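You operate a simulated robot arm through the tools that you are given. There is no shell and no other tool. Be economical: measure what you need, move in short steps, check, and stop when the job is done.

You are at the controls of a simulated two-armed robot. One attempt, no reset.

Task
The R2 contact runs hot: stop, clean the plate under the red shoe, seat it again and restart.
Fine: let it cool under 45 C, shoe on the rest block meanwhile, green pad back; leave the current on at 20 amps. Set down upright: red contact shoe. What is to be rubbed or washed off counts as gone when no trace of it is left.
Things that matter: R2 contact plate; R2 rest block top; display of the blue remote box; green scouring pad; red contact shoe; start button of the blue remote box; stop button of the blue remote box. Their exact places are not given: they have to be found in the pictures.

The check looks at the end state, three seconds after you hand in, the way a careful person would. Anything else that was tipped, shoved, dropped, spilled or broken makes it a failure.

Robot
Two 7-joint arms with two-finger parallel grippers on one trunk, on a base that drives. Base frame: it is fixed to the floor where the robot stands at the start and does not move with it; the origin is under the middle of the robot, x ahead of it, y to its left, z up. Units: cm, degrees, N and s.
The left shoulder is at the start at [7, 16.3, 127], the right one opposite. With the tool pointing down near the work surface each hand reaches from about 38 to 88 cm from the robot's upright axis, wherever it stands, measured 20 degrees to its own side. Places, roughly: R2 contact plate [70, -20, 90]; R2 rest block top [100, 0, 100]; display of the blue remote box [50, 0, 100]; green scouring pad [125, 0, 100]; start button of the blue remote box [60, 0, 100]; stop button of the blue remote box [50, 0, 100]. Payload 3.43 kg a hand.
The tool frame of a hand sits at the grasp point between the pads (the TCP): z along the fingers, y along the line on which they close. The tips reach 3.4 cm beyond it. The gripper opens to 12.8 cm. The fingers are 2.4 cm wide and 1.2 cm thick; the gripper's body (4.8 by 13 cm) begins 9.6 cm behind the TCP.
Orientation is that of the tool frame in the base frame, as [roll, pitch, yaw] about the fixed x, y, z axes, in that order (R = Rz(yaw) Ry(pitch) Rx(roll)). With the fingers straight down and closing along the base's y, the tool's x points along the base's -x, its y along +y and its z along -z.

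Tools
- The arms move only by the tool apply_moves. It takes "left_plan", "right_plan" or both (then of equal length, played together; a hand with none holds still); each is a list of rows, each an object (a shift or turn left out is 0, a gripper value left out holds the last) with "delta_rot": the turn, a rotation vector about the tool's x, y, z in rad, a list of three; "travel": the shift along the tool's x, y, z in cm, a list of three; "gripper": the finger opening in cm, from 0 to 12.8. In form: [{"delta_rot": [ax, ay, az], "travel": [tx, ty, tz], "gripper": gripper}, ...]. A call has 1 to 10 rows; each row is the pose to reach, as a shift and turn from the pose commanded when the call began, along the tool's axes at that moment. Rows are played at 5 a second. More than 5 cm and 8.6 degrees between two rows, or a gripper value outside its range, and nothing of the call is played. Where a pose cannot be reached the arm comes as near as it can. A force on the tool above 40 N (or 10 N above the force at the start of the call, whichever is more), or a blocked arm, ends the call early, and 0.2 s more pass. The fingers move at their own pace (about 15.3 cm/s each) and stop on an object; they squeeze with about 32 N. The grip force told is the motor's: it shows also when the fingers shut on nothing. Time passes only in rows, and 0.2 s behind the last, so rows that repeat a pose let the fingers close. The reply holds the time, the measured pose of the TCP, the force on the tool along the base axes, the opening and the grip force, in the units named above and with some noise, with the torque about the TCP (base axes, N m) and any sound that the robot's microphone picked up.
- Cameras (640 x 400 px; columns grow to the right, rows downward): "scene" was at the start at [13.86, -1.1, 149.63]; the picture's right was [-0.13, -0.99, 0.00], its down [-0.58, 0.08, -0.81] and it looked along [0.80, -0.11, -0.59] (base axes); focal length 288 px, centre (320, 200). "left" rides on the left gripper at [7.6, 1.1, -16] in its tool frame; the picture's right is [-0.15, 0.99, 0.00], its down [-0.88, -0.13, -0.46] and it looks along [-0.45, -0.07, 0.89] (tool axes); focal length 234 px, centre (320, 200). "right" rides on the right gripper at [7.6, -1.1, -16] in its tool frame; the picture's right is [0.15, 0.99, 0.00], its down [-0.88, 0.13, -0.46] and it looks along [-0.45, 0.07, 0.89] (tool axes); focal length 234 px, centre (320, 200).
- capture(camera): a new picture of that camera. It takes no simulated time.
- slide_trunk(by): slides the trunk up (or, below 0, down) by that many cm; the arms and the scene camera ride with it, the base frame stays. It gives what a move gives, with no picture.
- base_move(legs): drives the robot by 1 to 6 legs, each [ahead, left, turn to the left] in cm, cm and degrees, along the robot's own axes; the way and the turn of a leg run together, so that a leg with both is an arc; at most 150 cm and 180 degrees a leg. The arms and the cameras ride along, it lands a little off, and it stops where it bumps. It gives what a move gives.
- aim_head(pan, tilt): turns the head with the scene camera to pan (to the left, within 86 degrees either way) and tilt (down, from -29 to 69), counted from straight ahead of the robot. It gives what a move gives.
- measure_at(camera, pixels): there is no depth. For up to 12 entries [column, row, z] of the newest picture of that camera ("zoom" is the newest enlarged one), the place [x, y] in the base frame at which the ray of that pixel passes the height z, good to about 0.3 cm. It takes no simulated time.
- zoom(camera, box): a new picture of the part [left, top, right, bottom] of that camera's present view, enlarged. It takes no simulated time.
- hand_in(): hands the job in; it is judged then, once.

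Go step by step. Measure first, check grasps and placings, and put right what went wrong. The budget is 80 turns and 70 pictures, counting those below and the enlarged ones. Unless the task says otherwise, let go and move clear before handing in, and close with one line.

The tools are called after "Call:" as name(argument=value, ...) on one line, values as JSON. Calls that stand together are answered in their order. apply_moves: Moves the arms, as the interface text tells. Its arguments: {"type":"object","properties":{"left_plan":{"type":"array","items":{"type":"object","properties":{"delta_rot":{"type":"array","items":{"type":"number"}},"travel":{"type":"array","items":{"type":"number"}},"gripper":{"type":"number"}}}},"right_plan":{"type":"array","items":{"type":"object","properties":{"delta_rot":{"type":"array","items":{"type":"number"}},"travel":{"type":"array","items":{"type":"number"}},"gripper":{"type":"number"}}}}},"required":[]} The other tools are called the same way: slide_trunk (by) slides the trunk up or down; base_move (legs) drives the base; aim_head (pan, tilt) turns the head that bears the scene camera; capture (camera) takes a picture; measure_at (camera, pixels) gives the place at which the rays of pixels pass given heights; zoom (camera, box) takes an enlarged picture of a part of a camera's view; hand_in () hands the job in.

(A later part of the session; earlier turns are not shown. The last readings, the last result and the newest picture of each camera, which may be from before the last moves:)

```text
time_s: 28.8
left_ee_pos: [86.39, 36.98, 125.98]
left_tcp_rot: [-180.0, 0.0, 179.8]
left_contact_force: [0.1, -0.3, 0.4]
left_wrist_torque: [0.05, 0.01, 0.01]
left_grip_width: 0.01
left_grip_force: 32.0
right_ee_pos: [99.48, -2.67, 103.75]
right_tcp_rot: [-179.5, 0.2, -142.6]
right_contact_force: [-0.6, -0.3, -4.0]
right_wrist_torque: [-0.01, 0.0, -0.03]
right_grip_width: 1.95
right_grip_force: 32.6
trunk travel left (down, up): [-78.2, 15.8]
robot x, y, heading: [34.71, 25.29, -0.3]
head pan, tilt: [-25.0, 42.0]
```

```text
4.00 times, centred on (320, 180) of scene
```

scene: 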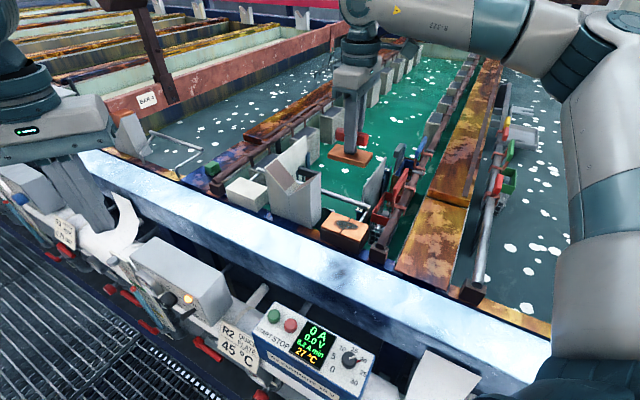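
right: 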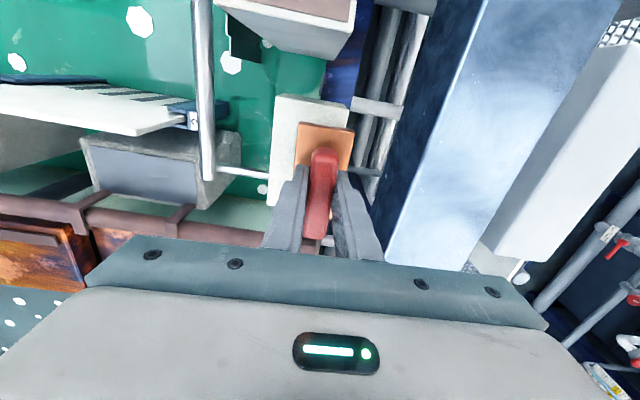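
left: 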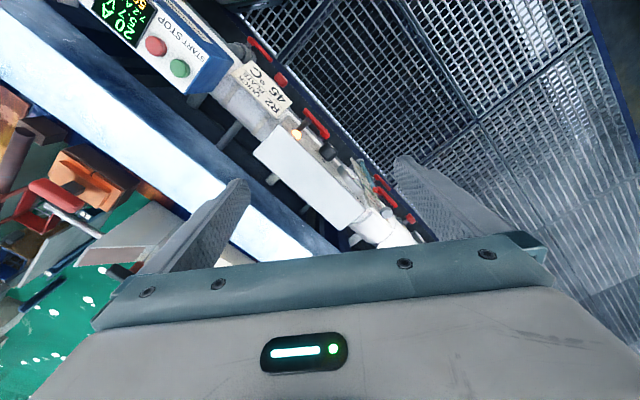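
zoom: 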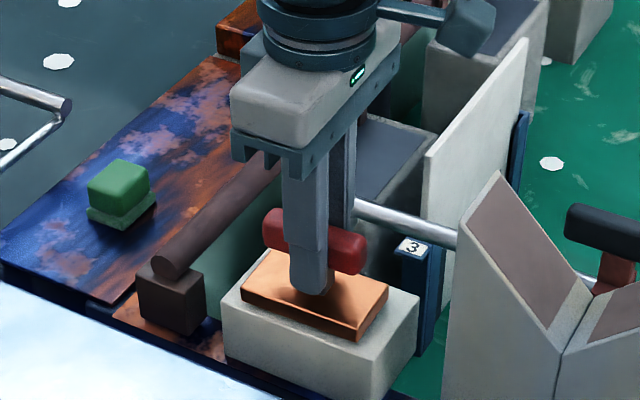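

The shoe is well over the block with a small gap left. I'll lower in small arm steps until I feel contact.

Call:
apply_moves(right_plan=[{"travel": [0, 0, 0.3]}, {"travel": [0, 0, 0.5]}, {"travel": [0, 0, 0.7]}, {"travel": [0, 0, 0.7]}])

```text
time_s: 29.8
left_ee_pos: [86.15, 37.14, 126.07]
left_tcp_rot: [-180.0, 0.1, 179.8]
left_contact_force: [-0.1, 0.1, -0.6]
left_wrist_torque: [-0.01, 0.0, 0.04]
left_grip_width: 0.0
left_grip_force: 31.8
right_ee_pos: [99.42, -2.62, 103.37]
right_tcp_rot: [-179.4, 0.5, -142.8]
right_contact_force: [4.5, -5.8, 22.5]
right_wrist_torque: [-0.22, 0.64, 0.13]
right_grip_width: 2.01
right_grip_force: 31.4
trunk travel left (down, up): [-78.2, 15.8]
robot x, y, heading: [34.74, 25.37, -0.3]
head pan, tilt: [-25.0, 42.0]
```

Contact is felt, 22 N at TCP z 103.4, so the shoe rests on the block. I'll ease off, open to 5 cm and lift away.

Call:
apply_moves(right_plan=[{"travel": [0, 0, 0.4]}, {"travel": [0, 0, 0.4], "gripper": 5}, {"travel": [0, 0, 0.4]}, {"travel": [0, 0, -2]}, {"travel": [0, 0, -6]}, {"travel": [0, 0, -10.5]}, {"travel": [0, 0, -14]}])

Call:
capture(camera="scene")

Call:
capture(camera="right")

```text
time_s: 31.4
left_ee_pos: [86.3, 37.09, 125.91]
left_tcp_rot: [179.9, 0.1, 179.8]
left_contact_force: [-0.2, -0.4, -0.2]
left_wrist_torque: [-0.02, 0.01, -0.02]
left_grip_width: 0.01
left_grip_force: 31.7
right_ee_pos: [99.29, -2.59, 117.23]
right_tcp_rot: [-179.5, 0.2, -142.6]
right_contact_force: [-0.3, 0.2, -0.7]
right_wrist_torque: [0.03, 0.01, 0.01]
right_grip_width: 4.99
right_grip_force: 0.2
trunk travel left (down, up): [-78.2, 15.8]
robot x, y, heading: [34.26, 25.02, -0.1]
head pan, tilt: [-25.0, 42.0]
```

```text
33 pictures are left
```

scene: 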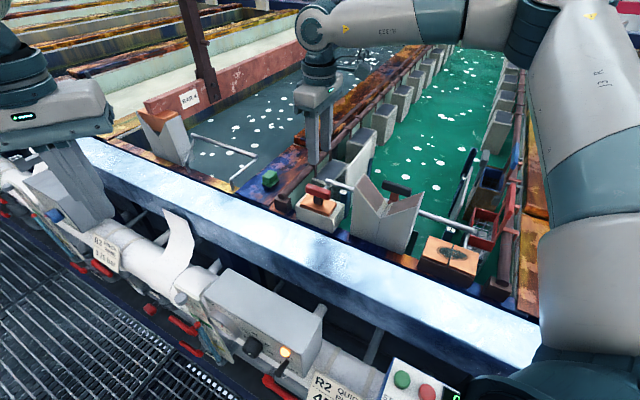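

```text
32 pictures are left
```

right: 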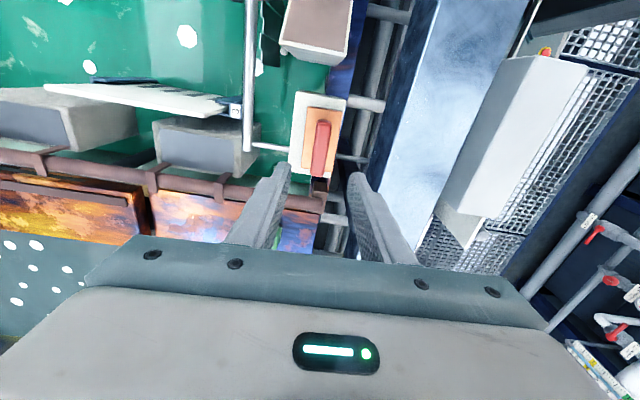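

The shoe stands upright on the rest block at scene (318,200). Next is the green pad at (270,179); I'll drive on along the walkway and look down on it.

Call:
base_move(legs=[[-0.7, 1, 0], [19.5, 13.5, 0]])

Call:
aim_head(pan=-25, tilt=45)

Call:
capture(camera="right")

Call:
zoom(camera="scene", box=[260, 110, 500, 280])

```text
time_s: 33.5
left_ee_pos: [105.03, 51.24, 126.05]
left_tcp_rot: [179.9, 0.1, 179.7]
left_contact_force: [-1.1, 0.1, 0.4]
left_wrist_torque: [-0.01, -0.02, 0.03]
left_grip_width: 0.0
left_grip_force: 31.6
right_ee_pos: [118.0, 11.69, 117.2]
right_tcp_rot: [-179.5, 0.3, -142.7]
right_contact_force: [1.2, -0.3, 0.2]
right_wrist_torque: [0.01, -0.03, 0.01]
right_grip_width: 5.02
right_grip_force: 0.1
trunk travel left (down, up): [-78.2, 15.8]
robot x, y, heading: [53.06, 39.14, 0.1]
head pan, tilt: [-25.0, 42.0]
```

```text
time_s: 34.2
left_ee_pos: [105.01, 51.24, 125.94]
left_tcp_rot: [180.0, -0.1, 179.8]
left_contact_force: [0.1, 0.5, 0.3]
left_wrist_torque: [0.01, 0.0, -0.01]
left_grip_width: 0.01
left_grip_force: 32.0
right_ee_pos: [118.05, 11.61, 117.22]
right_tcp_rot: [-179.4, 0.2, -142.6]
right_contact_force: [0.6, -0.7, -0.2]
right_wrist_torque: [0.0, -0.01, 0.02]
right_grip_width: 5.0
right_grip_force: 0.2
trunk travel left (down, up): [-78.2, 15.8]
robot x, y, heading: [53.58, 39.28, -0.0]
head pan, tilt: [-25.0, 45.0]
```

```text
31 pictures are left
```

right: 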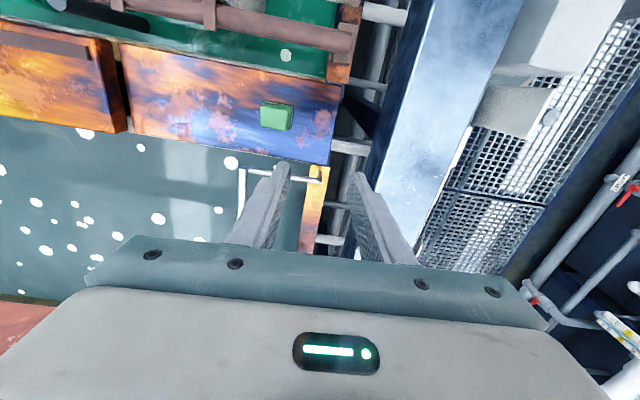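

```text
2.35 times, centred on (380, 195) of scene
```

zoom: 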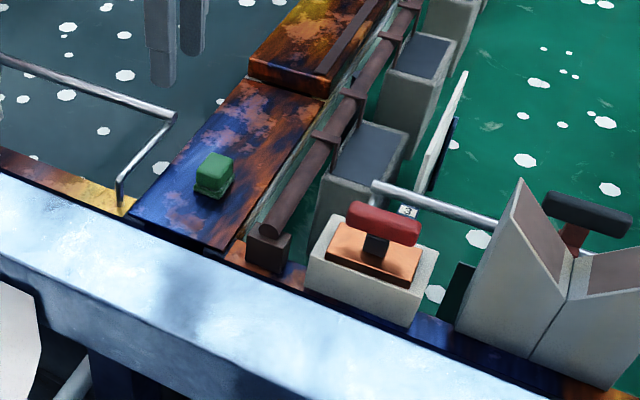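

The pad is at right (277,116) and scene zoom (214,172). I'll triangulate again.

Call:
measure_at(camera="right", pixels=[[276, 114, 94], [276, 114, 98], [261, 104, 97], [289, 107, 97], [290, 125, 97], [262, 125, 97]])

Call:
measure_at(camera="zoom", pixels=[[215, 168, 94], [215, 168, 98], [213, 197, 93], [213, 197, 95]])

Call:
zoom(camera="right", box=[220, 70, 340, 160])

```text
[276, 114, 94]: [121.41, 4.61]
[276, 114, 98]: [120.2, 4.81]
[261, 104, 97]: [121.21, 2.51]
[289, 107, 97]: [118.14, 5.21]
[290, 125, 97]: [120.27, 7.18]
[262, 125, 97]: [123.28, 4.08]
```

```text
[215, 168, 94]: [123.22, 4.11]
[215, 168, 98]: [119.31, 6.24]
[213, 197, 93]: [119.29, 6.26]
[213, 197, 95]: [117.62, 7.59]
```

```text
4.44 times, centred on (280, 115) of right
```

zoom: 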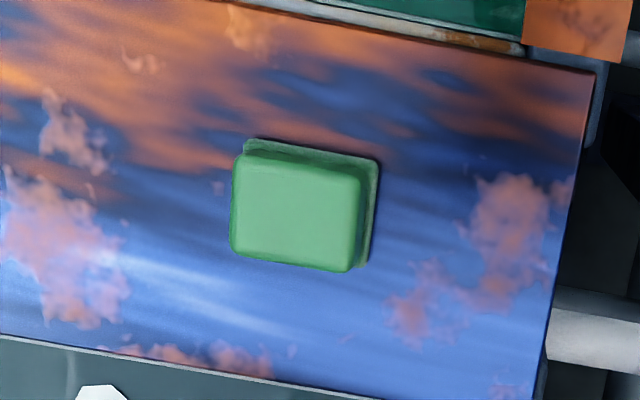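

The pad top is centred at about (120.9, 5.2, 97), about 4.1 by 3.3 cm and aligned with the hand. A higher shoulder should extend the reach, so I'll raise the trunk and then move the hand over the pad.

Call:
slide_trunk(by=12)

Call:
apply_moves(right_plan=[{"travel": [0.4, -1.7, 4], "gripper": 8}, {"travel": [0.8, -3.4, 8]}, {"travel": [1.2, -5.1, 12]}, {"travel": [1.62, -6.81, 15]}, {"travel": [1.62, -6.81, 19]}, {"travel": [1.62, -6.81, 22]}, {"travel": [1.62, -6.81, 22]}])

Call:
zoom(camera="right", box=[200, 70, 440, 260])

```text
time_s: 35.7
left_ee_pos: [105.12, 51.28, 138.0]
left_tcp_rot: [-180.0, 0.0, 179.7]
left_contact_force: [-0.3, 0.0, -0.3]
left_wrist_torque: [-0.01, 0.0, -0.03]
left_grip_width: 0.0
left_grip_force: 32.1
right_ee_pos: [118.17, 11.65, 129.14]
right_tcp_rot: [-179.7, 0.3, -142.5]
right_contact_force: [0.4, 0.2, -0.2]
right_wrist_torque: [-0.02, -0.01, -0.02]
right_grip_width: 5.0
right_grip_force: 0.0
trunk travel left (down, up): [-90.2, 3.8]
robot x, y, heading: [53.55, 39.8, -0.1]
head pan, tilt: [-25.0, 45.0]
```

```text
time_s: 37.3
left_ee_pos: [105.09, 51.17, 138.06]
left_tcp_rot: [180.0, 0.2, 179.8]
left_contact_force: [-0.1, -0.5, -1.1]
left_wrist_torque: [0.0, -0.03, 0.01]
left_grip_width: 0.0
left_grip_force: 31.9
right_ee_pos: [115.72, 8.06, 109.58]
right_tcp_rot: [-179.2, 0.4, -142.8]
right_contact_force: [0.5, -0.9, -0.1]
right_wrist_torque: [0.03, -0.03, -0.05]
right_grip_width: 7.99
right_grip_force: 0.1
right hand out of reach, approached as far as the arm can: row 1, 2, 3, 4, 5, 6, 7
trunk travel left (down, up): [-90.2, 3.8]
robot x, y, heading: [53.08, 39.27, -0.2]
head pan, tilt: [-25.0, 45.0]
```

```text
2.11 times, centred on (320, 165) of right
```

zoom: 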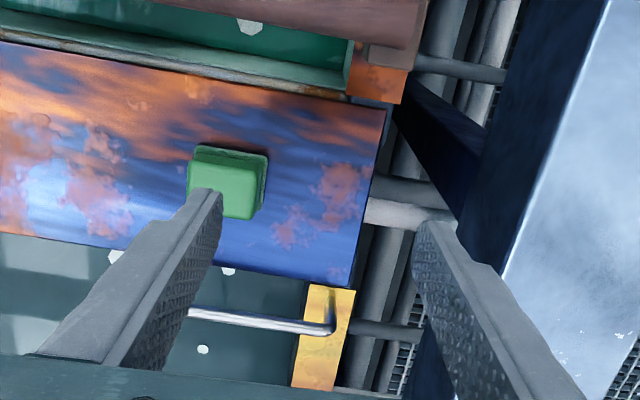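

Raising the trunk made it worse; the limit looks like the wrist yaw. The pad can be gripped across its other side instead, so I'll go up and turn the hand by 90°, which is well within the wrist's range.

Call:
apply_moves(right_plan=[{"travel": [0, 0, -5], "delta_rot": [0, 0, 0.13]}, {"travel": [0, 0, -10], "delta_rot": [0, 0, 0.26]}, {"travel": [0, 0, -14], "delta_rot": [0, 0, 0.39]}, {"travel": [0, 0, -14], "delta_rot": [0, 0, 0.52]}, {"travel": [0, 0, -14], "delta_rot": [0, 0, 0.65]}, {"travel": [0, 0, -14], "delta_rot": [0, 0, 0.78]}, {"travel": [0, 0, -14], "delta_rot": [0, 0, 0.91]}, {"travel": [0, 0, -14], "delta_rot": [0, 0, 1.05]}, {"travel": [0, 0, -14], "delta_rot": [0, 0, 1.19]}, {"travel": [0, 0, -14], "delta_rot": [0, 0, 1.33]}])

Call:
slide_trunk(by=-10)

```text
time_s: 39.5
left_ee_pos: [105.06, 51.4, 137.98]
left_tcp_rot: [180.0, 0.0, 179.9]
left_contact_force: [-0.1, 0.3, 0.8]
left_wrist_torque: [-0.01, 0.04, 0.05]
left_grip_width: 0.0
left_grip_force: 32.0
right_ee_pos: [115.55, 7.96, 123.62]
right_tcp_rot: [179.9, 0.4, 141.0]
right_contact_force: [-0.3, 0.8, 0.0]
right_wrist_torque: [0.0, -0.02, 0.01]
right_grip_width: 8.02
right_grip_force: 0.0
trunk travel left (down, up): [-90.2, 3.8]
robot x, y, heading: [53.19, 39.72, -0.2]
head pan, tilt: [-25.0, 45.0]
```

```text
time_s: 40.8
left_ee_pos: [105.08, 51.15, 128.02]
left_tcp_rot: [180.0, 0.0, 179.8]
left_contact_force: [-0.5, -0.5, -0.4]
left_wrist_torque: [0.0, 0.02, -0.02]
left_grip_width: 0.0
left_grip_force: 31.7
right_ee_pos: [115.41, 7.9, 113.71]
right_tcp_rot: [179.8, 0.4, 141.2]
right_contact_force: [-0.1, 0.7, -1.0]
right_wrist_torque: [-0.01, 0.0, -0.01]
right_grip_width: 7.98
right_grip_force: 0.1
trunk travel left (down, up): [-80.2, 13.8]
robot x, y, heading: [53.3, 39.52, -0.2]
head pan, tilt: [-25.0, 45.0]
```

Now at yaw 141, (115.4, 7.9, 113.7). I'll finish the turn to 128 and shift over the pad.

Call:
apply_moves(right_plan=[{"travel": [-2, 0.45, 0], "delta_rot": [0, 0, 0.08]}, {"travel": [-4, 0.9, 0], "delta_rot": [0, 0, 0.16]}, {"travel": [-5.98, 1.35, 0], "delta_rot": [0, 0, 0.232]}, {"travel": [-5.98, 1.35, 0], "delta_rot": [0, 0, 0.232]}])

Call:
capture(camera="right")

```text
time_s: 41.8
left_ee_pos: [105.02, 51.32, 128.03]
left_tcp_rot: [-180.0, 0.0, 179.8]
left_contact_force: [0.0, 0.1, 0.1]
left_wrist_torque: [-0.03, -0.01, -0.03]
left_grip_width: 0.0
left_grip_force: 31.8
right_ee_pos: [121.02, 5.26, 113.56]
right_tcp_rot: [179.7, 0.5, 127.8]
right_contact_force: [0.5, 0.0, -0.5]
right_wrist_torque: [-0.02, 0.0, -0.03]
right_grip_width: 8.0
right_grip_force: 0.0
trunk travel left (down, up): [-80.2, 13.8]
robot x, y, heading: [53.08, 39.72, -0.3]
head pan, tilt: [-25.0, 45.0]
```

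```text
27 pictures are left
```

right: 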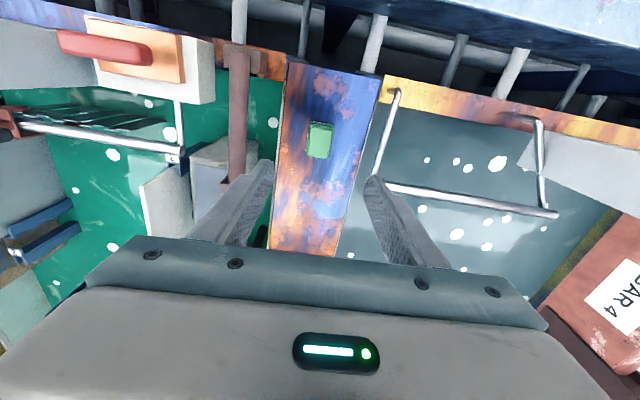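

Reached cleanly. The pad is at (320,141) between the fingers; I'll refine its location from here.

Call:
measure_at(camera="right", pixels=[[320, 139, 97], [310, 123, 97], [333, 125, 97], [329, 158, 97], [307, 156, 97], [320, 139, 96]])

Call:
zoom(camera="right", box=[270, 100, 370, 180])

```text
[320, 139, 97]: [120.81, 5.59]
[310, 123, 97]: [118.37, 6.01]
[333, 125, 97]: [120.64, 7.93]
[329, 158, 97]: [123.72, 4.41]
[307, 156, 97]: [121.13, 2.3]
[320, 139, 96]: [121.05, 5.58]
```

```text
5.00 times, centred on (320, 140) of right
```

zoom: 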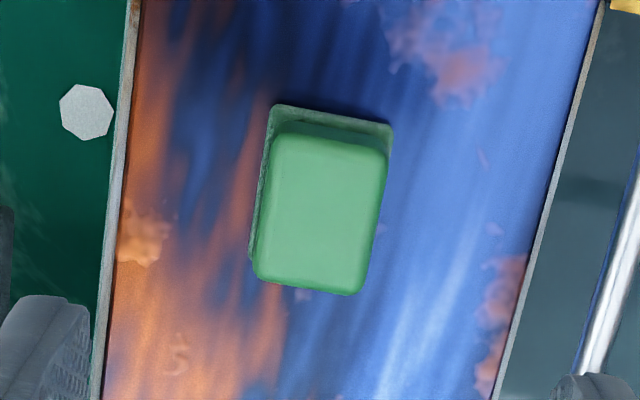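

The pad centre is (121.1, 5.4), right under the TCP. I'll descend to z about 98.8 and close.

Call:
apply_moves(right_plan=[{"travel": [0, 0, 4.5], "gripper": 6}, {"travel": [0, 0, 9]}, {"travel": [0, 0, 12]}, {"travel": [0, 0, 14]}, {"travel": [0, 0, 14.8]}, {"travel": [0, 0, 14.8]}])

Call:
capture(camera="right")

Call:
zoom(camera="scene", box=[280, 110, 430, 220])

```text
time_s: 43.2
left_ee_pos: [105.1, 51.26, 128.13]
left_tcp_rot: [179.9, 0.1, 179.8]
left_contact_force: [-0.2, 0.7, -0.2]
left_wrist_torque: [-0.03, -0.01, 0.01]
left_grip_width: 0.0
left_grip_force: 32.2
right_ee_pos: [119.74, 4.72, 100.22]
right_tcp_rot: [179.7, 0.5, 127.9]
right_contact_force: [-0.1, 0.7, 0.2]
right_wrist_torque: [0.05, 0.03, 0.01]
right_grip_width: 6.0
right_grip_force: 0.0
right hand out of reach, approached as far as the arm can: row 4, 5, 6
trunk travel left (down, up): [-80.2, 13.8]
robot x, y, heading: [53.29, 39.31, -0.2]
head pan, tilt: [-25.0, 45.0]
```

```text
25 pictures are left
```

right: 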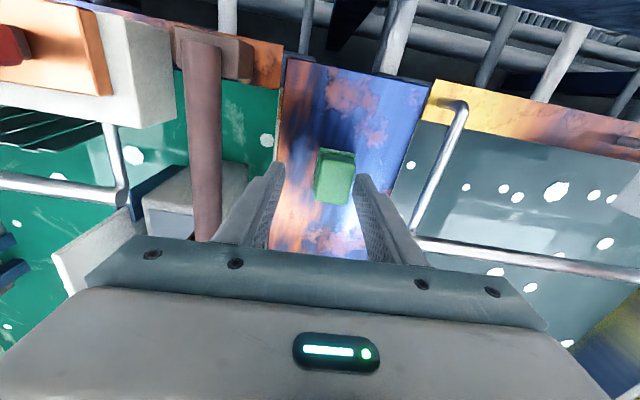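

```text
3.64 times, centred on (355, 165) of scene
```

zoom: 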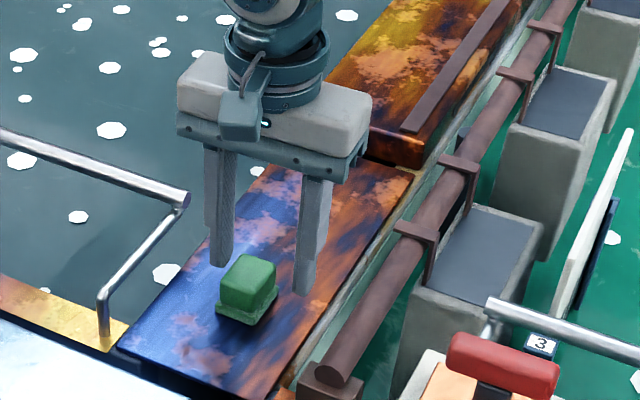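

The hand stopped 1.5 cm short radially at the lower height, nothing touched. I'll lift, drive 6 cm further along, lower the trunk 5 cm and retarget.

Call:
apply_moves(right_plan=[{"travel": [0, 0, -5]}, {"travel": [0, 0, -10]}])

Call:
base_move(legs=[[6, 4.2, 0]])

Call:
slide_trunk(by=-5)

```text
time_s: 43.8
left_ee_pos: [104.9, 51.33, 128.09]
left_tcp_rot: [-179.9, 0.0, 179.8]
left_contact_force: [-0.1, 0.1, -0.5]
left_wrist_torque: [-0.04, -0.06, -0.01]
left_grip_width: 0.01
left_grip_force: 31.9
right_ee_pos: [119.65, 4.85, 110.43]
right_tcp_rot: [179.7, 0.6, 127.9]
right_contact_force: [-0.4, 0.3, 0.0]
right_wrist_torque: [0.0, -0.04, -0.01]
right_grip_width: 6.0
right_grip_force: 0.1
trunk travel left (down, up): [-80.2, 13.8]
robot x, y, heading: [53.63, 39.49, -0.2]
head pan, tilt: [-25.0, 45.0]
```

```text
time_s: 44.8
left_ee_pos: [110.52, 55.06, 128.18]
left_tcp_rot: [179.9, 0.2, 179.7]
left_contact_force: [-0.4, -0.7, 0.8]
left_wrist_torque: [0.1, -0.05, 0.01]
left_grip_width: 0.02
left_grip_force: 31.7
right_ee_pos: [125.28, 8.57, 110.65]
right_tcp_rot: [179.5, 0.6, 127.8]
right_contact_force: [-1.2, -0.4, -0.2]
right_wrist_torque: [0.02, -0.05, 0.02]
right_grip_width: 6.01
right_grip_force: 0.0
trunk travel left (down, up): [-80.2, 13.8]
robot x, y, heading: [59.22, 43.71, -0.1]
head pan, tilt: [-25.0, 45.0]
```

```text
time_s: 45.8
left_ee_pos: [110.88, 55.43, 123.05]
left_tcp_rot: [-180.0, 0.1, 179.7]
left_contact_force: [0.4, -0.4, -0.2]
left_wrist_torque: [0.02, 0.0, 0.01]
left_grip_width: 0.0
left_grip_force: 32.1
right_ee_pos: [125.6, 8.85, 105.34]
right_tcp_rot: [179.8, 0.4, 127.8]
right_contact_force: [-0.4, 0.3, -0.2]
right_wrist_torque: [0.02, -0.02, 0.0]
right_grip_width: 6.0
right_grip_force: 0.0
trunk travel left (down, up): [-75.2, 18.8]
robot x, y, heading: [59.21, 43.64, -0.2]
head pan, tilt: [-25.0, 45.0]
```

Now I'll shift to (121.05, 5.35) and descend.

Call:
apply_moves(right_plan=[{"travel": [0, -2.9, 0]}, {"travel": [0, -5.74, 0]}, {"travel": [0, -5.74, 3]}, {"travel": [0, -5.74, 5]}, {"travel": [0, -5.74, 6.5]}, {"travel": [0, -5.74, 6.5]}])

Call:
capture(camera="right")

```text
time_s: 47.2
left_ee_pos: [110.87, 55.38, 122.99]
left_tcp_rot: [180.0, 0.1, 179.7]
left_contact_force: [0.3, 0.0, -0.3]
left_wrist_torque: [0.01, -0.01, 0.0]
left_grip_width: 0.01
left_grip_force: 31.4
right_ee_pos: [121.15, 5.35, 98.72]
right_tcp_rot: [179.6, 0.5, 127.8]
right_contact_force: [-0.7, 0.5, -0.1]
right_wrist_torque: [-0.02, -0.01, -0.02]
right_grip_width: 6.01
right_grip_force: 0.1
trunk travel left (down, up): [-75.2, 18.8]
robot x, y, heading: [59.22, 43.69, -0.2]
head pan, tilt: [-25.0, 45.0]
```

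```text
23 pictures are left
```

right: 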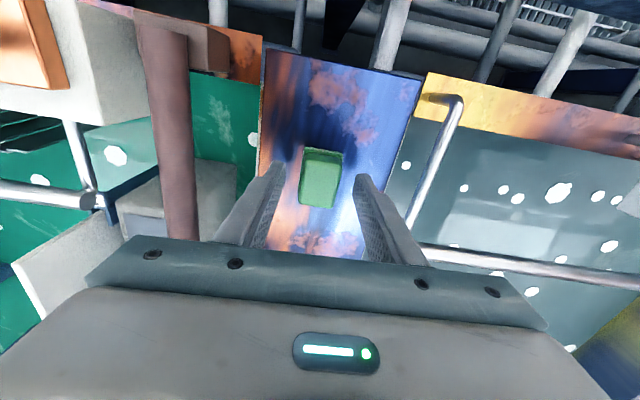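

The pad sits between the finger tips. I'll close.

Call:
apply_moves(right_plan=[{"gripper": 0}, {"gripper": 0}, {"gripper": 0}])

Call:
zoom(camera="scene", box=[280, 110, 430, 220])

```text
time_s: 48.0
left_ee_pos: [110.83, 55.33, 123.01]
left_tcp_rot: [180.0, 0.1, 179.7]
left_contact_force: [0.3, 0.0, -0.1]
left_wrist_torque: [0.01, 0.0, 0.0]
left_grip_width: 0.0
left_grip_force: 32.4
right_ee_pos: [120.96, 5.29, 98.75]
right_tcp_rot: [179.7, 0.5, 127.8]
right_contact_force: [0.3, 0.0, -0.2]
right_wrist_torque: [-0.01, 0.02, 0.01]
right_grip_width: 3.27
right_grip_force: 31.8
trunk travel left (down, up): [-75.2, 18.8]
robot x, y, heading: [59.06, 43.33, -0.0]
head pan, tilt: [-25.0, 45.0]
```

```text
3.64 times, centred on (355, 165) of scene
```

zoom: 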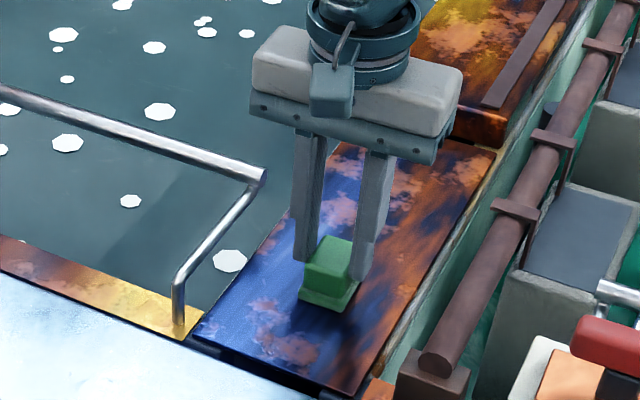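

The pad is gripped at 3.27 cm; its home pose is TCP (121.0, 5.3, 98.75), yaw 127.8. I'll lift it high and drive back to the plate.

Call:
apply_moves(right_plan=[{"travel": [0, 0, -1.5]}, {"travel": [0, 0, -5]}, {"travel": [0, 0, -10]}, {"travel": [0, 0, -14.5]}])

Call:
slide_trunk(by=9)

Call:
base_move(legs=[[-24, -16.4, 0], [-24.3, -16.8, 0]])

Call:
capture(camera="right")

```text
time_s: 49.0
left_ee_pos: [110.83, 55.38, 123.15]
left_tcp_rot: [180.0, 0.1, 179.6]
left_contact_force: [-0.8, 0.1, 1.0]
left_wrist_torque: [0.0, -0.02, 0.04]
left_grip_width: 0.0
left_grip_force: 32.1
right_ee_pos: [120.89, 5.02, 113.45]
right_tcp_rot: [179.8, 0.5, 127.9]
right_contact_force: [-0.5, 0.4, -0.1]
right_wrist_torque: [0.01, -0.02, 0.01]
right_grip_width: 3.28
right_grip_force: 32.0
trunk travel left (down, up): [-75.2, 18.8]
robot x, y, heading: [59.43, 43.91, -0.0]
head pan, tilt: [-25.0, 45.0]
```

```text
time_s: 50.2
left_ee_pos: [110.81, 55.43, 132.05]
left_tcp_rot: [180.0, 0.1, 179.7]
left_contact_force: [0.4, 0.4, -0.2]
left_wrist_torque: [0.0, -0.01, 0.03]
left_grip_width: 0.0
left_grip_force: 32.3
right_ee_pos: [121.05, 5.02, 122.3]
right_tcp_rot: [179.6, 0.4, 127.7]
right_contact_force: [-0.5, -0.2, 0.0]
right_wrist_torque: [0.02, -0.01, -0.01]
right_grip_width: 3.28
right_grip_force: 31.5
trunk travel left (down, up): [-84.2, 9.8]
robot x, y, heading: [59.11, 43.95, -0.0]
head pan, tilt: [-25.0, 45.0]
```

```text
time_s: 53.8
left_ee_pos: [63.32, 22.45, 132.06]
left_tcp_rot: [-179.9, 0.0, 179.5]
left_contact_force: [-0.8, 0.5, 0.9]
left_wrist_torque: [0.02, 0.03, 0.0]
left_grip_width: 0.01
left_grip_force: 32.4
right_ee_pos: [73.26, -27.88, 122.31]
right_tcp_rot: [179.7, 0.4, 127.5]
right_contact_force: [0.3, -0.1, -0.2]
right_wrist_torque: [-0.01, 0.02, 0.01]
right_grip_width: 3.3
right_grip_force: 32.0
trunk travel left (down, up): [-84.2, 9.8]
robot x, y, heading: [11.58, 10.83, -0.1]
head pan, tilt: [-25.0, 45.0]
```

```text
21 pictures are left
```

right: 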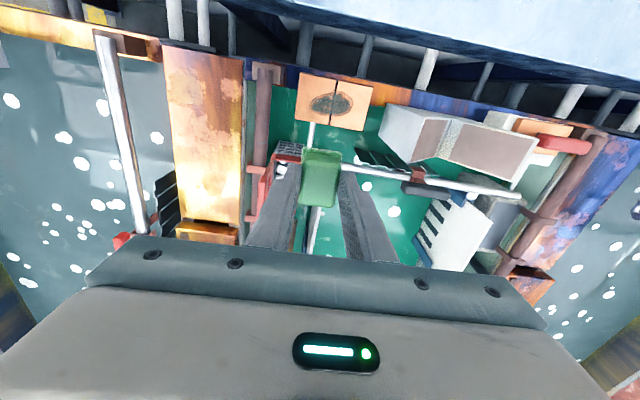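

The plate stain is visible at (330,103). I'll lower the trunk a bit, then turn the hand 90° and centre it over the plate so the gripper stays clear of the V-shaped block.

Call:
slide_trunk(by=-6)

Call:
apply_moves(right_plan=[{"travel": [1, 0.3, 0], "delta_rot": [0, 0, -0.14]}, {"travel": [2, 0.6, 0], "delta_rot": [0, 0, -0.28]}, {"travel": [3, 0.9, 0], "delta_rot": [0, 0, -0.42]}, {"travel": [4, 1.2, 0], "delta_rot": [0, 0, -0.56]}, {"travel": [4.64, 1.34, 0], "delta_rot": [0, 0, -0.7]}, {"travel": [4.64, 1.34, 0], "delta_rot": [0, 0, -0.84]}, {"travel": [4.64, 1.34, 0], "delta_rot": [0, 0, -0.98]}, {"travel": [4.64, 1.34, 0], "delta_rot": [0, 0, -1.12]}, {"travel": [4.64, 1.34, 0], "delta_rot": [0, 0, -1.26]}, {"travel": [4.64, 1.34, 0], "delta_rot": [0, 0, -1.4]}])

Call:
apply_moves(right_plan=[{"delta_rot": [0, 0, -0.09]}, {"delta_rot": [0, 0, -0.18]}, {"delta_rot": [0, 0, -0.18], "travel": [0, 0, 3]}, {"delta_rot": [0, 0, -0.18], "travel": [0, 0, 6]}, {"delta_rot": [0, 0, -0.18], "travel": [0, 0, 6]}])

Call:
capture(camera="right")

```text
time_s: 54.8
left_ee_pos: [63.26, 22.33, 126.11]
left_tcp_rot: [180.0, 0.1, 179.4]
left_contact_force: [-0.4, -0.8, 0.2]
left_wrist_torque: [0.01, -0.02, 0.0]
left_grip_width: 0.0
left_grip_force: 32.5
right_ee_pos: [73.02, -27.91, 116.49]
right_tcp_rot: [179.7, 0.5, 127.5]
right_contact_force: [1.0, -0.2, -0.9]
right_wrist_torque: [0.0, 0.05, -0.01]
right_grip_width: 3.32
right_grip_force: 31.9
trunk travel left (down, up): [-78.2, 15.8]
robot x, y, heading: [11.48, 10.83, -0.6]
head pan, tilt: [-25.0, 45.0]
```

```text
time_s: 57.0
left_ee_pos: [63.27, 22.33, 125.96]
left_tcp_rot: [-180.0, 0.1, 179.5]
left_contact_force: [-0.9, -0.3, -0.5]
left_wrist_torque: [0.0, -0.01, -0.02]
left_grip_width: 0.0
left_grip_force: 32.0
right_ee_pos: [71.39, -23.51, 116.27]
right_tcp_rot: [-179.6, 0.4, -152.2]
right_contact_force: [0.4, 0.4, 0.1]
right_wrist_torque: [0.03, -0.01, 0.04]
right_grip_width: 3.32
right_grip_force: 31.8
trunk travel left (down, up): [-78.2, 15.8]
robot x, y, heading: [11.47, 10.97, -0.5]
head pan, tilt: [-25.0, 45.0]
```

```text
time_s: 58.2
left_ee_pos: [63.31, 22.18, 125.9]
left_tcp_rot: [180.0, -0.1, 179.4]
left_contact_force: [-0.6, -0.5, 0.6]
left_wrist_torque: [0.02, 0.02, 0.01]
left_grip_width: 0.0
left_grip_force: 32.2
right_ee_pos: [71.37, -23.41, 110.16]
right_tcp_rot: [-179.4, 0.3, -142.1]
right_contact_force: [0.9, 0.0, -1.4]
right_wrist_torque: [0.02, -0.01, -0.02]
right_grip_width: 3.29
right_grip_force: 32.4
trunk travel left (down, up): [-78.2, 15.8]
robot x, y, heading: [11.05, 11.18, -0.4]
head pan, tilt: [-25.0, 45.0]
```

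```text
20 pictures are left
```

right: 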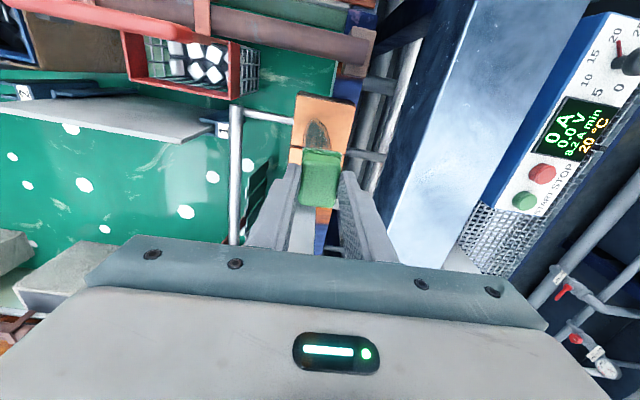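

Aligned over the plate, 20 °C, reached without limits. I'll lower until the pad touches.

Call:
apply_moves(right_plan=[{"travel": [0, 0, 3]}, {"travel": [0, 0, 5]}, {"travel": [0, 0, 6]}, {"travel": [0, 0, 6.5]}, {"travel": [0, 0, 7]}, {"travel": [0, 0, 7.4]}, {"travel": [0, 0, 7.7]}])

```text
time_s: 59.8
left_ee_pos: [63.12, 22.47, 125.95]
left_tcp_rot: [-179.9, 0.1, 179.4]
left_contact_force: [-0.5, 0.2, -0.1]
left_wrist_torque: [0.02, -0.02, 0.02]
left_grip_width: 0.0
left_grip_force: 31.7
right_ee_pos: [71.42, -23.48, 102.95]
right_tcp_rot: [-179.2, 0.4, -142.1]
right_contact_force: [4.5, -5.2, 25.3]
right_wrist_torque: [-0.07, -0.1, -0.03]
right_grip_width: 3.33
right_grip_force: 32.2
trunk travel left (down, up): [-78.2, 15.8]
robot x, y, heading: [11.65, 11.08, -0.5]
head pan, tilt: [-25.0, 45.0]
```

Contact at 25 N. I'll scrub along the plate (±2.2 cm) with small cross offsets.

Call:
apply_moves(right_plan=[{"travel": [1.2, 0, -0.1]}, {"travel": [2.2, 0, -0.1]}, {"travel": [0, 0, -0.1]}, {"travel": [-2.2, 0, -0.1]}, {"travel": [-2.2, 0.7, -0.1]}, {"travel": [0, 0.7, -0.1]}, {"travel": [2.2, 0.7, -0.1]}, {"travel": [2.2, -0.7, -0.1]}, {"travel": [0, -0.7, -0.1]}, {"travel": [-2.2, -0.7, -0.1]}])

Call:
apply_moves(right_plan=[{"travel": [2, 0, 0]}, {"travel": [4.4, 0, 0]}, {"travel": [4.4, 0.7, 0]}, {"travel": [2.2, 0.7, 0]}, {"travel": [0, 0.7, 0]}, {"travel": [0, 1.4, 0]}, {"travel": [2.2, 1.4, 0]}, {"travel": [4.4, 1.4, 0]}, {"travel": [2.2, 0.7, 0]}, {"travel": [2.2, 0.7, -5]}])

Call:
apply_moves(right_plan=[{"travel": [3, 0, -3]}, {"travel": [7, 0, -5]}])

Call:
zoom(camera="right", box=[240, 60, 420, 260])

```text
time_s: 62.0
left_ee_pos: [63.33, 22.48, 126.02]
left_tcp_rot: [-179.9, 0.0, 179.4]
left_contact_force: [0.6, -0.4, 0.0]
left_wrist_torque: [-0.04, 0.02, 0.0]
left_grip_width: 0.0
left_grip_force: 31.7
right_ee_pos: [72.64, -22.11, 102.89]
right_tcp_rot: [-179.0, 0.3, -142.3]
right_contact_force: [-1.6, -0.4, 9.0]
right_wrist_torque: [-0.05, 0.3, 0.03]
right_grip_width: 3.31
right_grip_force: 32.1
right hand out of reach, approached as far as the arm can: row 4, 9, 10
trunk travel left (down, up): [-78.2, 15.8]
robot x, y, heading: [11.34, 10.6, -0.4]
head pan, tilt: [-25.0, 45.0]
```

```text
time_s: 64.2
left_ee_pos: [63.12, 22.22, 126.22]
left_tcp_rot: [-179.9, 0.1, 179.3]
left_contact_force: [-0.8, -0.6, -0.1]
left_wrist_torque: [0.0, -0.04, 0.02]
left_grip_width: 0.0
left_grip_force: 32.0
right_ee_pos: [70.41, -22.86, 107.74]
right_tcp_rot: [-179.5, 0.3, -142.0]
right_contact_force: [-0.2, -0.6, -0.1]
right_wrist_torque: [0.0, -0.03, 0.0]
right_grip_width: 3.27
right_grip_force: 32.3
trunk travel left (down, up): [-78.2, 15.8]
robot x, y, heading: [11.22, 11.01, -0.4]
head pan, tilt: [-25.0, 45.0]
```

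```text
time_s: 64.8
left_ee_pos: [62.86, 22.02, 126.2]
left_tcp_rot: [179.9, 0.2, 179.4]
left_contact_force: [-0.6, 0.1, 0.0]
left_wrist_torque: [0.03, -0.01, -0.01]
left_grip_width: 0.0
left_grip_force: 32.1
right_ee_pos: [64.91, -27.42, 112.61]
right_tcp_rot: [-179.5, 0.4, -142.0]
right_contact_force: [-0.4, -0.4, -0.4]
right_wrist_torque: [0.04, -0.03, 0.02]
right_grip_width: 3.3
right_grip_force: 32.8
trunk travel left (down, up): [-78.2, 15.8]
robot x, y, heading: [11.43, 10.97, -0.5]
head pan, tilt: [-25.0, 45.0]
```

```text
2.00 times, centred on (330, 160) of right
```

zoom: 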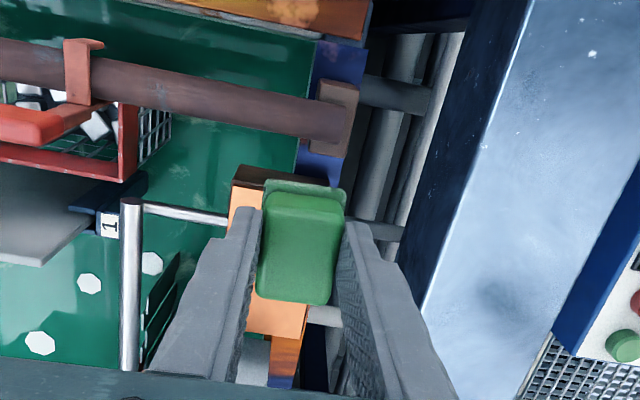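

The pad hides the plate from this camera. I'll check with the scene camera.

Call:
zoom(camera="scene", box=[270, 120, 450, 240])

```text
3.33 times, centred on (360, 180) of scene
```

zoom: 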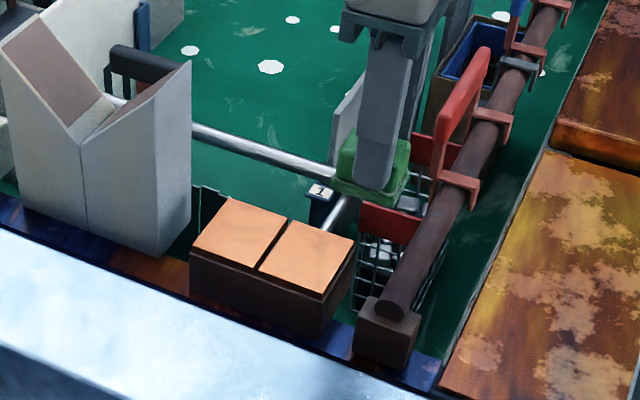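

The plate looks clean. I'll take a tighter zoom to be sure no trace remains.

Call:
zoom(camera="scene", box=[318, 172, 378, 212])

```text
10.00 times, centred on (348, 192) of scene
```

zoom: 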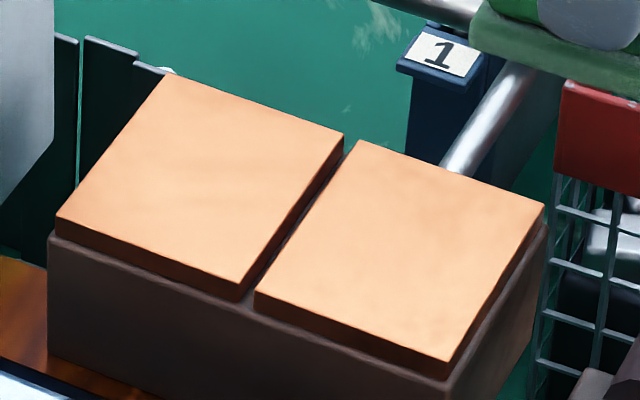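

The plate is clean with no trace left. I'll return the pad: raise, turn the hand back, and drive to the pad's place.

Call:
slide_trunk(by=7)

Call:
apply_moves(right_plan=[{"travel": [-0.7, -0.6, 0], "delta_rot": [0, 0, 0.14]}, {"travel": [-1.4, -1.2, 0], "delta_rot": [0, 0, 0.28]}, {"travel": [-2.1, -1.8, 0], "delta_rot": [0, 0, 0.42]}, {"travel": [-2.8, -2.4, 0], "delta_rot": [0, 0, 0.56]}, {"travel": [-3.5, -3, 0], "delta_rot": [0, 0, 0.7]}, {"travel": [-4.2, -3.6, 0], "delta_rot": [0, 0, 0.84]}, {"travel": [-4.9, -4.2, 0], "delta_rot": [0, 0, 0.98]}, {"travel": [-5.6, -4.8, 0], "delta_rot": [0, 0, 1.12]}, {"travel": [-6.31, -5.57, 0], "delta_rot": [0, 0, 1.26]}, {"travel": [-6.31, -5.57, 0], "delta_rot": [0, 0, 1.4]}])

Call:
apply_moves(right_plan=[{"delta_rot": [0, 0, 0.09]}, {"delta_rot": [0, 0, 0.172]}, {"delta_rot": [0, 0, 0.172]}])

Call:
base_move(legs=[[24, 16.6, 0], [23.8, 16.4, 0]])

```text
time_s: 65.9
left_ee_pos: [63.18, 22.28, 132.94]
left_tcp_rot: [-180.0, 0.2, 179.4]
left_contact_force: [0.9, 0.1, 0.2]
left_wrist_torque: [0.02, -0.03, 0.02]
left_grip_width: 0.0
left_grip_force: 31.4
right_ee_pos: [65.17, -27.14, 119.55]
right_tcp_rot: [-179.4, 0.3, -142.0]
right_contact_force: [1.0, 0.6, -0.5]
right_wrist_torque: [-0.01, 0.02, 0.0]
right_grip_width: 3.29
right_grip_force: 32.4
trunk travel left (down, up): [-85.2, 8.8]
robot x, y, heading: [11.7, 11.52, -0.6]
head pan, tilt: [-25.0, 45.0]
```

```text
time_s: 68.1
left_ee_pos: [63.19, 22.37, 133.17]
left_tcp_rot: [180.0, 0.1, 179.5]
left_contact_force: [-0.1, -0.3, -0.8]
left_wrist_torque: [-0.03, 0.02, -0.02]
left_grip_width: 0.02
left_grip_force: 32.1
right_ee_pos: [73.51, -27.63, 119.79]
right_tcp_rot: [179.8, 0.5, 137.6]
right_contact_force: [1.0, 0.6, -1.8]
right_wrist_torque: [0.0, 0.0, -0.01]
right_grip_width: 3.3
right_grip_force: 31.8
trunk travel left (down, up): [-85.2, 8.8]
robot x, y, heading: [11.05, 11.13, -0.7]
head pan, tilt: [-25.0, 45.0]
```

```text
time_s: 68.9
left_ee_pos: [63.23, 22.34, 133.11]
left_tcp_rot: [-180.0, 0.2, 179.4]
left_contact_force: [-1.5, -0.3, -0.3]
left_wrist_torque: [0.01, 0.04, 0.02]
left_grip_width: 0.0
left_grip_force: 32.1
right_ee_pos: [73.47, -27.58, 119.66]
right_tcp_rot: [179.7, 0.5, 127.9]
right_contact_force: [1.0, 0.5, -0.4]
right_wrist_torque: [0.02, 0.0, -0.01]
right_grip_width: 3.31
right_grip_force: 31.8
trunk travel left (down, up): [-85.2, 8.8]
robot x, y, heading: [11.48, 11.0, -0.7]
head pan, tilt: [-25.0, 45.0]
```

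```text
time_s: 72.5
left_ee_pos: [111.37, 55.03, 133.08]
left_tcp_rot: [180.0, 0.1, 179.6]
left_contact_force: [-0.5, -0.4, 0.2]
left_wrist_torque: [0.01, -0.02, 0.0]
left_grip_width: 0.02
left_grip_force: 32.4
right_ee_pos: [121.73, 5.04, 119.76]
right_tcp_rot: [179.7, 0.4, 128.1]
right_contact_force: [0.4, -1.4, -0.2]
right_wrist_torque: [0.0, -0.04, 0.01]
right_grip_width: 3.28
right_grip_force: 31.8
trunk travel left (down, up): [-85.2, 8.8]
robot x, y, heading: [59.52, 44.08, -0.5]
head pan, tilt: [-25.0, 45.0]
```

The hand is at (121.7, 5.0). I'll lower the trunk 10 cm and then set the pad down at (121.0, 5.3), z 98.75.

Call:
slide_trunk(by=-10)

Call:
apply_moves(right_plan=[{"travel": [0.65, -0.41, 2]}, {"travel": [0.65, -0.41, 6]}, {"travel": [0.65, -0.41, 9]}, {"travel": [0.65, -0.41, 10.3]}, {"travel": [0.65, -0.41, 10.7]}, {"travel": [0.65, -0.41, 11.0]}, {"travel": [0.65, -0.41, 11.2]}])

Call:
zoom(camera="scene", box=[280, 110, 430, 220])

```text
time_s: 73.8
left_ee_pos: [111.56, 55.16, 123.08]
left_tcp_rot: [179.9, 0.1, 179.5]
left_contact_force: [-0.4, 0.7, 0.5]
left_wrist_torque: [0.02, -0.01, 0.01]
left_grip_width: 0.0
left_grip_force: 32.0
right_ee_pos: [121.97, 5.26, 109.79]
right_tcp_rot: [179.7, 0.5, 128.2]
right_contact_force: [0.8, -0.4, 0.1]
right_wrist_torque: [-0.01, 0.0, 0.01]
right_grip_width: 3.29
right_grip_force: 32.0
trunk travel left (down, up): [-75.2, 18.8]
robot x, y, heading: [60.03, 43.98, -0.1]
head pan, tilt: [-25.0, 45.0]
```

```text
time_s: 75.4
left_ee_pos: [111.43, 55.09, 123.04]
left_tcp_rot: [-180.0, 0.0, 179.5]
left_contact_force: [0.6, -0.3, -0.1]
left_wrist_torque: [0.02, 0.0, 0.04]
left_grip_width: 0.02
left_grip_force: 31.7
right_ee_pos: [121.39, 5.56, 98.44]
right_tcp_rot: [179.7, 0.5, 128.1]
right_contact_force: [-0.3, -0.3, -0.8]
right_wrist_torque: [-0.02, -0.01, 0.02]
right_grip_width: 3.29
right_grip_force: 31.7
trunk travel left (down, up): [-75.2, 18.8]
robot x, y, heading: [59.64, 43.66, -0.2]
head pan, tilt: [-25.0, 45.0]
```

```text
3.64 times, centred on (355, 165) of scene
```

zoom: 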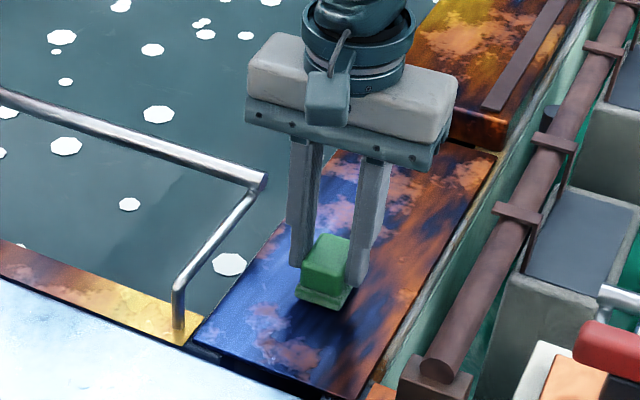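

No contact yet at z 98.44 and it's 0.4 cm off. I'll correct and lower gently until contact.

Call:
apply_moves(right_plan=[{"travel": [0.05, -0.47, 0]}, {"travel": [0.05, -0.47, 0.2]}, {"travel": [0.05, -0.47, 0.4]}, {"travel": [0.05, -0.47, 0.6]}, {"travel": [0.05, -0.47, 0.6]}])

```text
time_s: 76.6
left_ee_pos: [111.54, 55.15, 123.12]
left_tcp_rot: [180.0, 0.1, 179.5]
left_contact_force: [0.0, 0.7, 0.4]
left_wrist_torque: [-0.01, 0.02, -0.05]
left_grip_width: 0.0
left_grip_force: 32.3
right_ee_pos: [120.97, 5.2, 97.95]
right_tcp_rot: [179.6, 0.5, 128.0]
right_contact_force: [-0.1, -0.4, 3.5]
right_wrist_torque: [-0.01, 0.1, 0.03]
right_grip_width: 3.28
right_grip_force: 31.5
trunk travel left (down, up): [-75.2, 18.8]
robot x, y, heading: [59.87, 43.84, -0.2]
head pan, tilt: [-25.0, 45.0]
```

Contact begins, 3.5 N at z 97.95. I'll settle it a touch, open and lift away.

Call:
apply_moves(right_plan=[{"travel": [0, 0, 0.1]}, {"travel": [0, 0, 0.1], "gripper": 6}, {"travel": [0, 0, 0.1]}, {"travel": [0, 0, -2]}, {"travel": [0, 0, -6]}, {"travel": [0, 0, -11]}, {"travel": [0, 0, -15]}])

Call:
capture(camera="scene")

```text
time_s: 78.2
left_ee_pos: [111.46, 55.32, 122.93]
left_tcp_rot: [-180.0, 0.1, 179.5]
left_contact_force: [-0.2, 0.1, 0.0]
left_wrist_torque: [-0.02, -0.05, -0.01]
left_grip_width: 0.0
left_grip_force: 32.0
right_ee_pos: [120.9, 5.37, 112.92]
right_tcp_rot: [179.7, 0.5, 128.1]
right_contact_force: [-0.4, 0.4, -0.9]
right_wrist_torque: [-0.01, -0.02, 0.0]
right_grip_width: 5.99
right_grip_force: 0.0
trunk travel left (down, up): [-75.2, 18.8]
robot x, y, heading: [59.84, 43.77, -0.6]
head pan, tilt: [-25.0, 45.0]
```

```text
15 pictures are left
```

scene: 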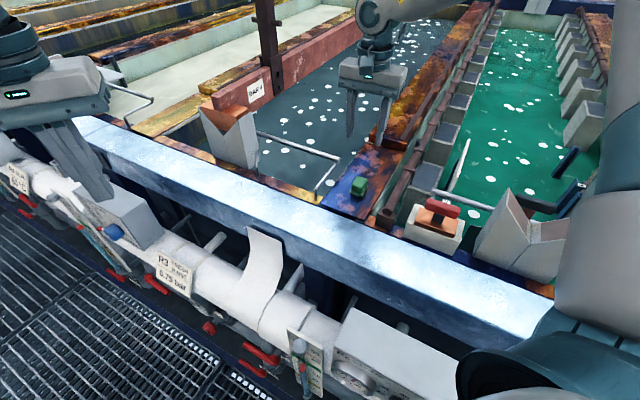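

The pad is back on its plank at (358,186), and the shoe stands on the rest block at (435,212). I'll lift the hand and drive back so the shoe is in a good pose for grasping.

Call:
apply_moves(right_plan=[{"travel": [0, 0, -4]}, {"travel": [0, 0, -7]}])

Call:
base_move(legs=[[-20.8, -12.9, 0.4]])

```text
time_s: 78.8
left_ee_pos: [111.48, 55.18, 123.08]
left_tcp_rot: [180.0, 0.0, 179.6]
left_contact_force: [-0.1, 0.3, -0.5]
left_wrist_torque: [0.0, -0.01, 0.02]
left_grip_width: 0.01
left_grip_force: 31.7
right_ee_pos: [120.76, 5.49, 119.78]
right_tcp_rot: [179.7, 0.5, 128.1]
right_contact_force: [0.7, -0.6, -0.1]
right_wrist_torque: [-0.03, -0.01, 0.01]
right_grip_width: 6.01
right_grip_force: 0.0
trunk travel left (down, up): [-75.2, 18.8]
robot x, y, heading: [59.53, 43.47, -0.4]
head pan, tilt: [-25.0, 45.0]
```

```text
time_s: 80.6
left_ee_pos: [91.13, 42.53, 122.91]
left_tcp_rot: [-180.0, 0.0, 179.8]
left_contact_force: [0.5, 0.6, 0.3]
left_wrist_torque: [-0.03, 0.01, 0.01]
left_grip_width: 0.0
left_grip_force: 31.8
right_ee_pos: [100.75, -7.12, 119.61]
right_tcp_rot: [179.9, 0.4, 128.5]
right_contact_force: [-0.4, -0.2, 0.8]
right_wrist_torque: [0.0, -0.01, 0.0]
right_grip_width: 5.99
right_grip_force: 0.1
trunk travel left (down, up): [-75.2, 18.8]
robot x, y, heading: [39.3, 30.39, 0.2]
head pan, tilt: [-25.0, 45.0]
```

Now turn the hand back to yaw -143 over the shoe.

Call:
apply_moves(right_plan=[{"travel": [0.5, 0.2, 0], "delta_rot": [0, 0, -0.14]}, {"travel": [1, 0.4, 0], "delta_rot": [0, 0, -0.28]}, {"travel": [1.5, 0.6, 0], "delta_rot": [0, 0, -0.42]}, {"travel": [2, 0.8, 0], "delta_rot": [0, 0, -0.56]}, {"travel": [2.5, 1, 0], "delta_rot": [0, 0, -0.7]}, {"travel": [3, 1.2, 0], "delta_rot": [0, 0, -0.84]}, {"travel": [3.5, 1.4, 0], "delta_rot": [0, 0, -0.98]}, {"travel": [4, 1.6, 0], "delta_rot": [0, 0, -1.12]}, {"travel": [4.35, 1.76, 0], "delta_rot": [0, 0, -1.26]}, {"travel": [4.35, 1.76, 0], "delta_rot": [0, 0, -1.4]}])

Call:
apply_moves(right_plan=[{"delta_rot": [0, 0, -0.075]}, {"delta_rot": [0, 0, -0.148]}, {"delta_rot": [0, 0, -0.148], "travel": [0, 0, 4]}, {"delta_rot": [0, 0, -0.148], "travel": [0, 0, 8]}, {"delta_rot": [0, 0, -0.148], "travel": [0, 0, 10]}, {"delta_rot": [0, 0, -0.148], "travel": [0, 0, 10]}])

Call:
capture(camera="right")

```text
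time_s: 82.8
left_ee_pos: [91.1, 42.43, 123.03]
left_tcp_rot: [-179.9, -0.1, 179.9]
left_contact_force: [0.7, 0.1, -0.5]
left_wrist_torque: [0.02, -0.01, -0.02]
left_grip_width: 0.0
left_grip_force: 32.0
right_ee_pos: [99.46, -2.56, 119.72]
right_tcp_rot: [-179.6, 0.3, -151.2]
right_contact_force: [-0.1, 0.9, -0.2]
right_wrist_torque: [-0.02, -0.02, 0.02]
right_grip_width: 5.99
right_grip_force: 0.0
trunk travel left (down, up): [-75.2, 18.8]
robot x, y, heading: [39.62, 30.67, 0.1]
head pan, tilt: [-25.0, 45.0]
```

```text
time_s: 84.2
left_ee_pos: [91.16, 42.47, 123.03]
left_tcp_rot: [-180.0, 0.1, 179.8]
left_contact_force: [-0.6, 0.5, -0.9]
left_wrist_torque: [0.02, -0.02, -0.03]
left_grip_width: 0.0
left_grip_force: 31.7
right_ee_pos: [99.44, -2.56, 109.63]
right_tcp_rot: [-179.6, 0.3, -142.8]
right_contact_force: [0.5, 0.5, 0.2]
right_wrist_torque: [0.01, -0.04, 0.02]
right_grip_width: 6.0
right_grip_force: 0.1
trunk travel left (down, up): [-75.2, 18.8]
robot x, y, heading: [39.21, 30.52, 0.1]
head pan, tilt: [-25.0, 45.0]
```

```text
14 pictures are left
```

right: 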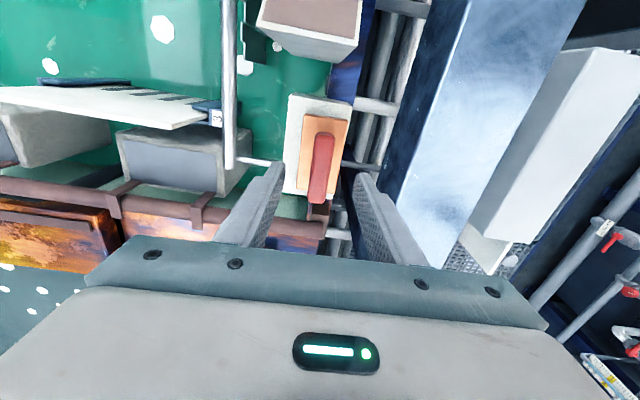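

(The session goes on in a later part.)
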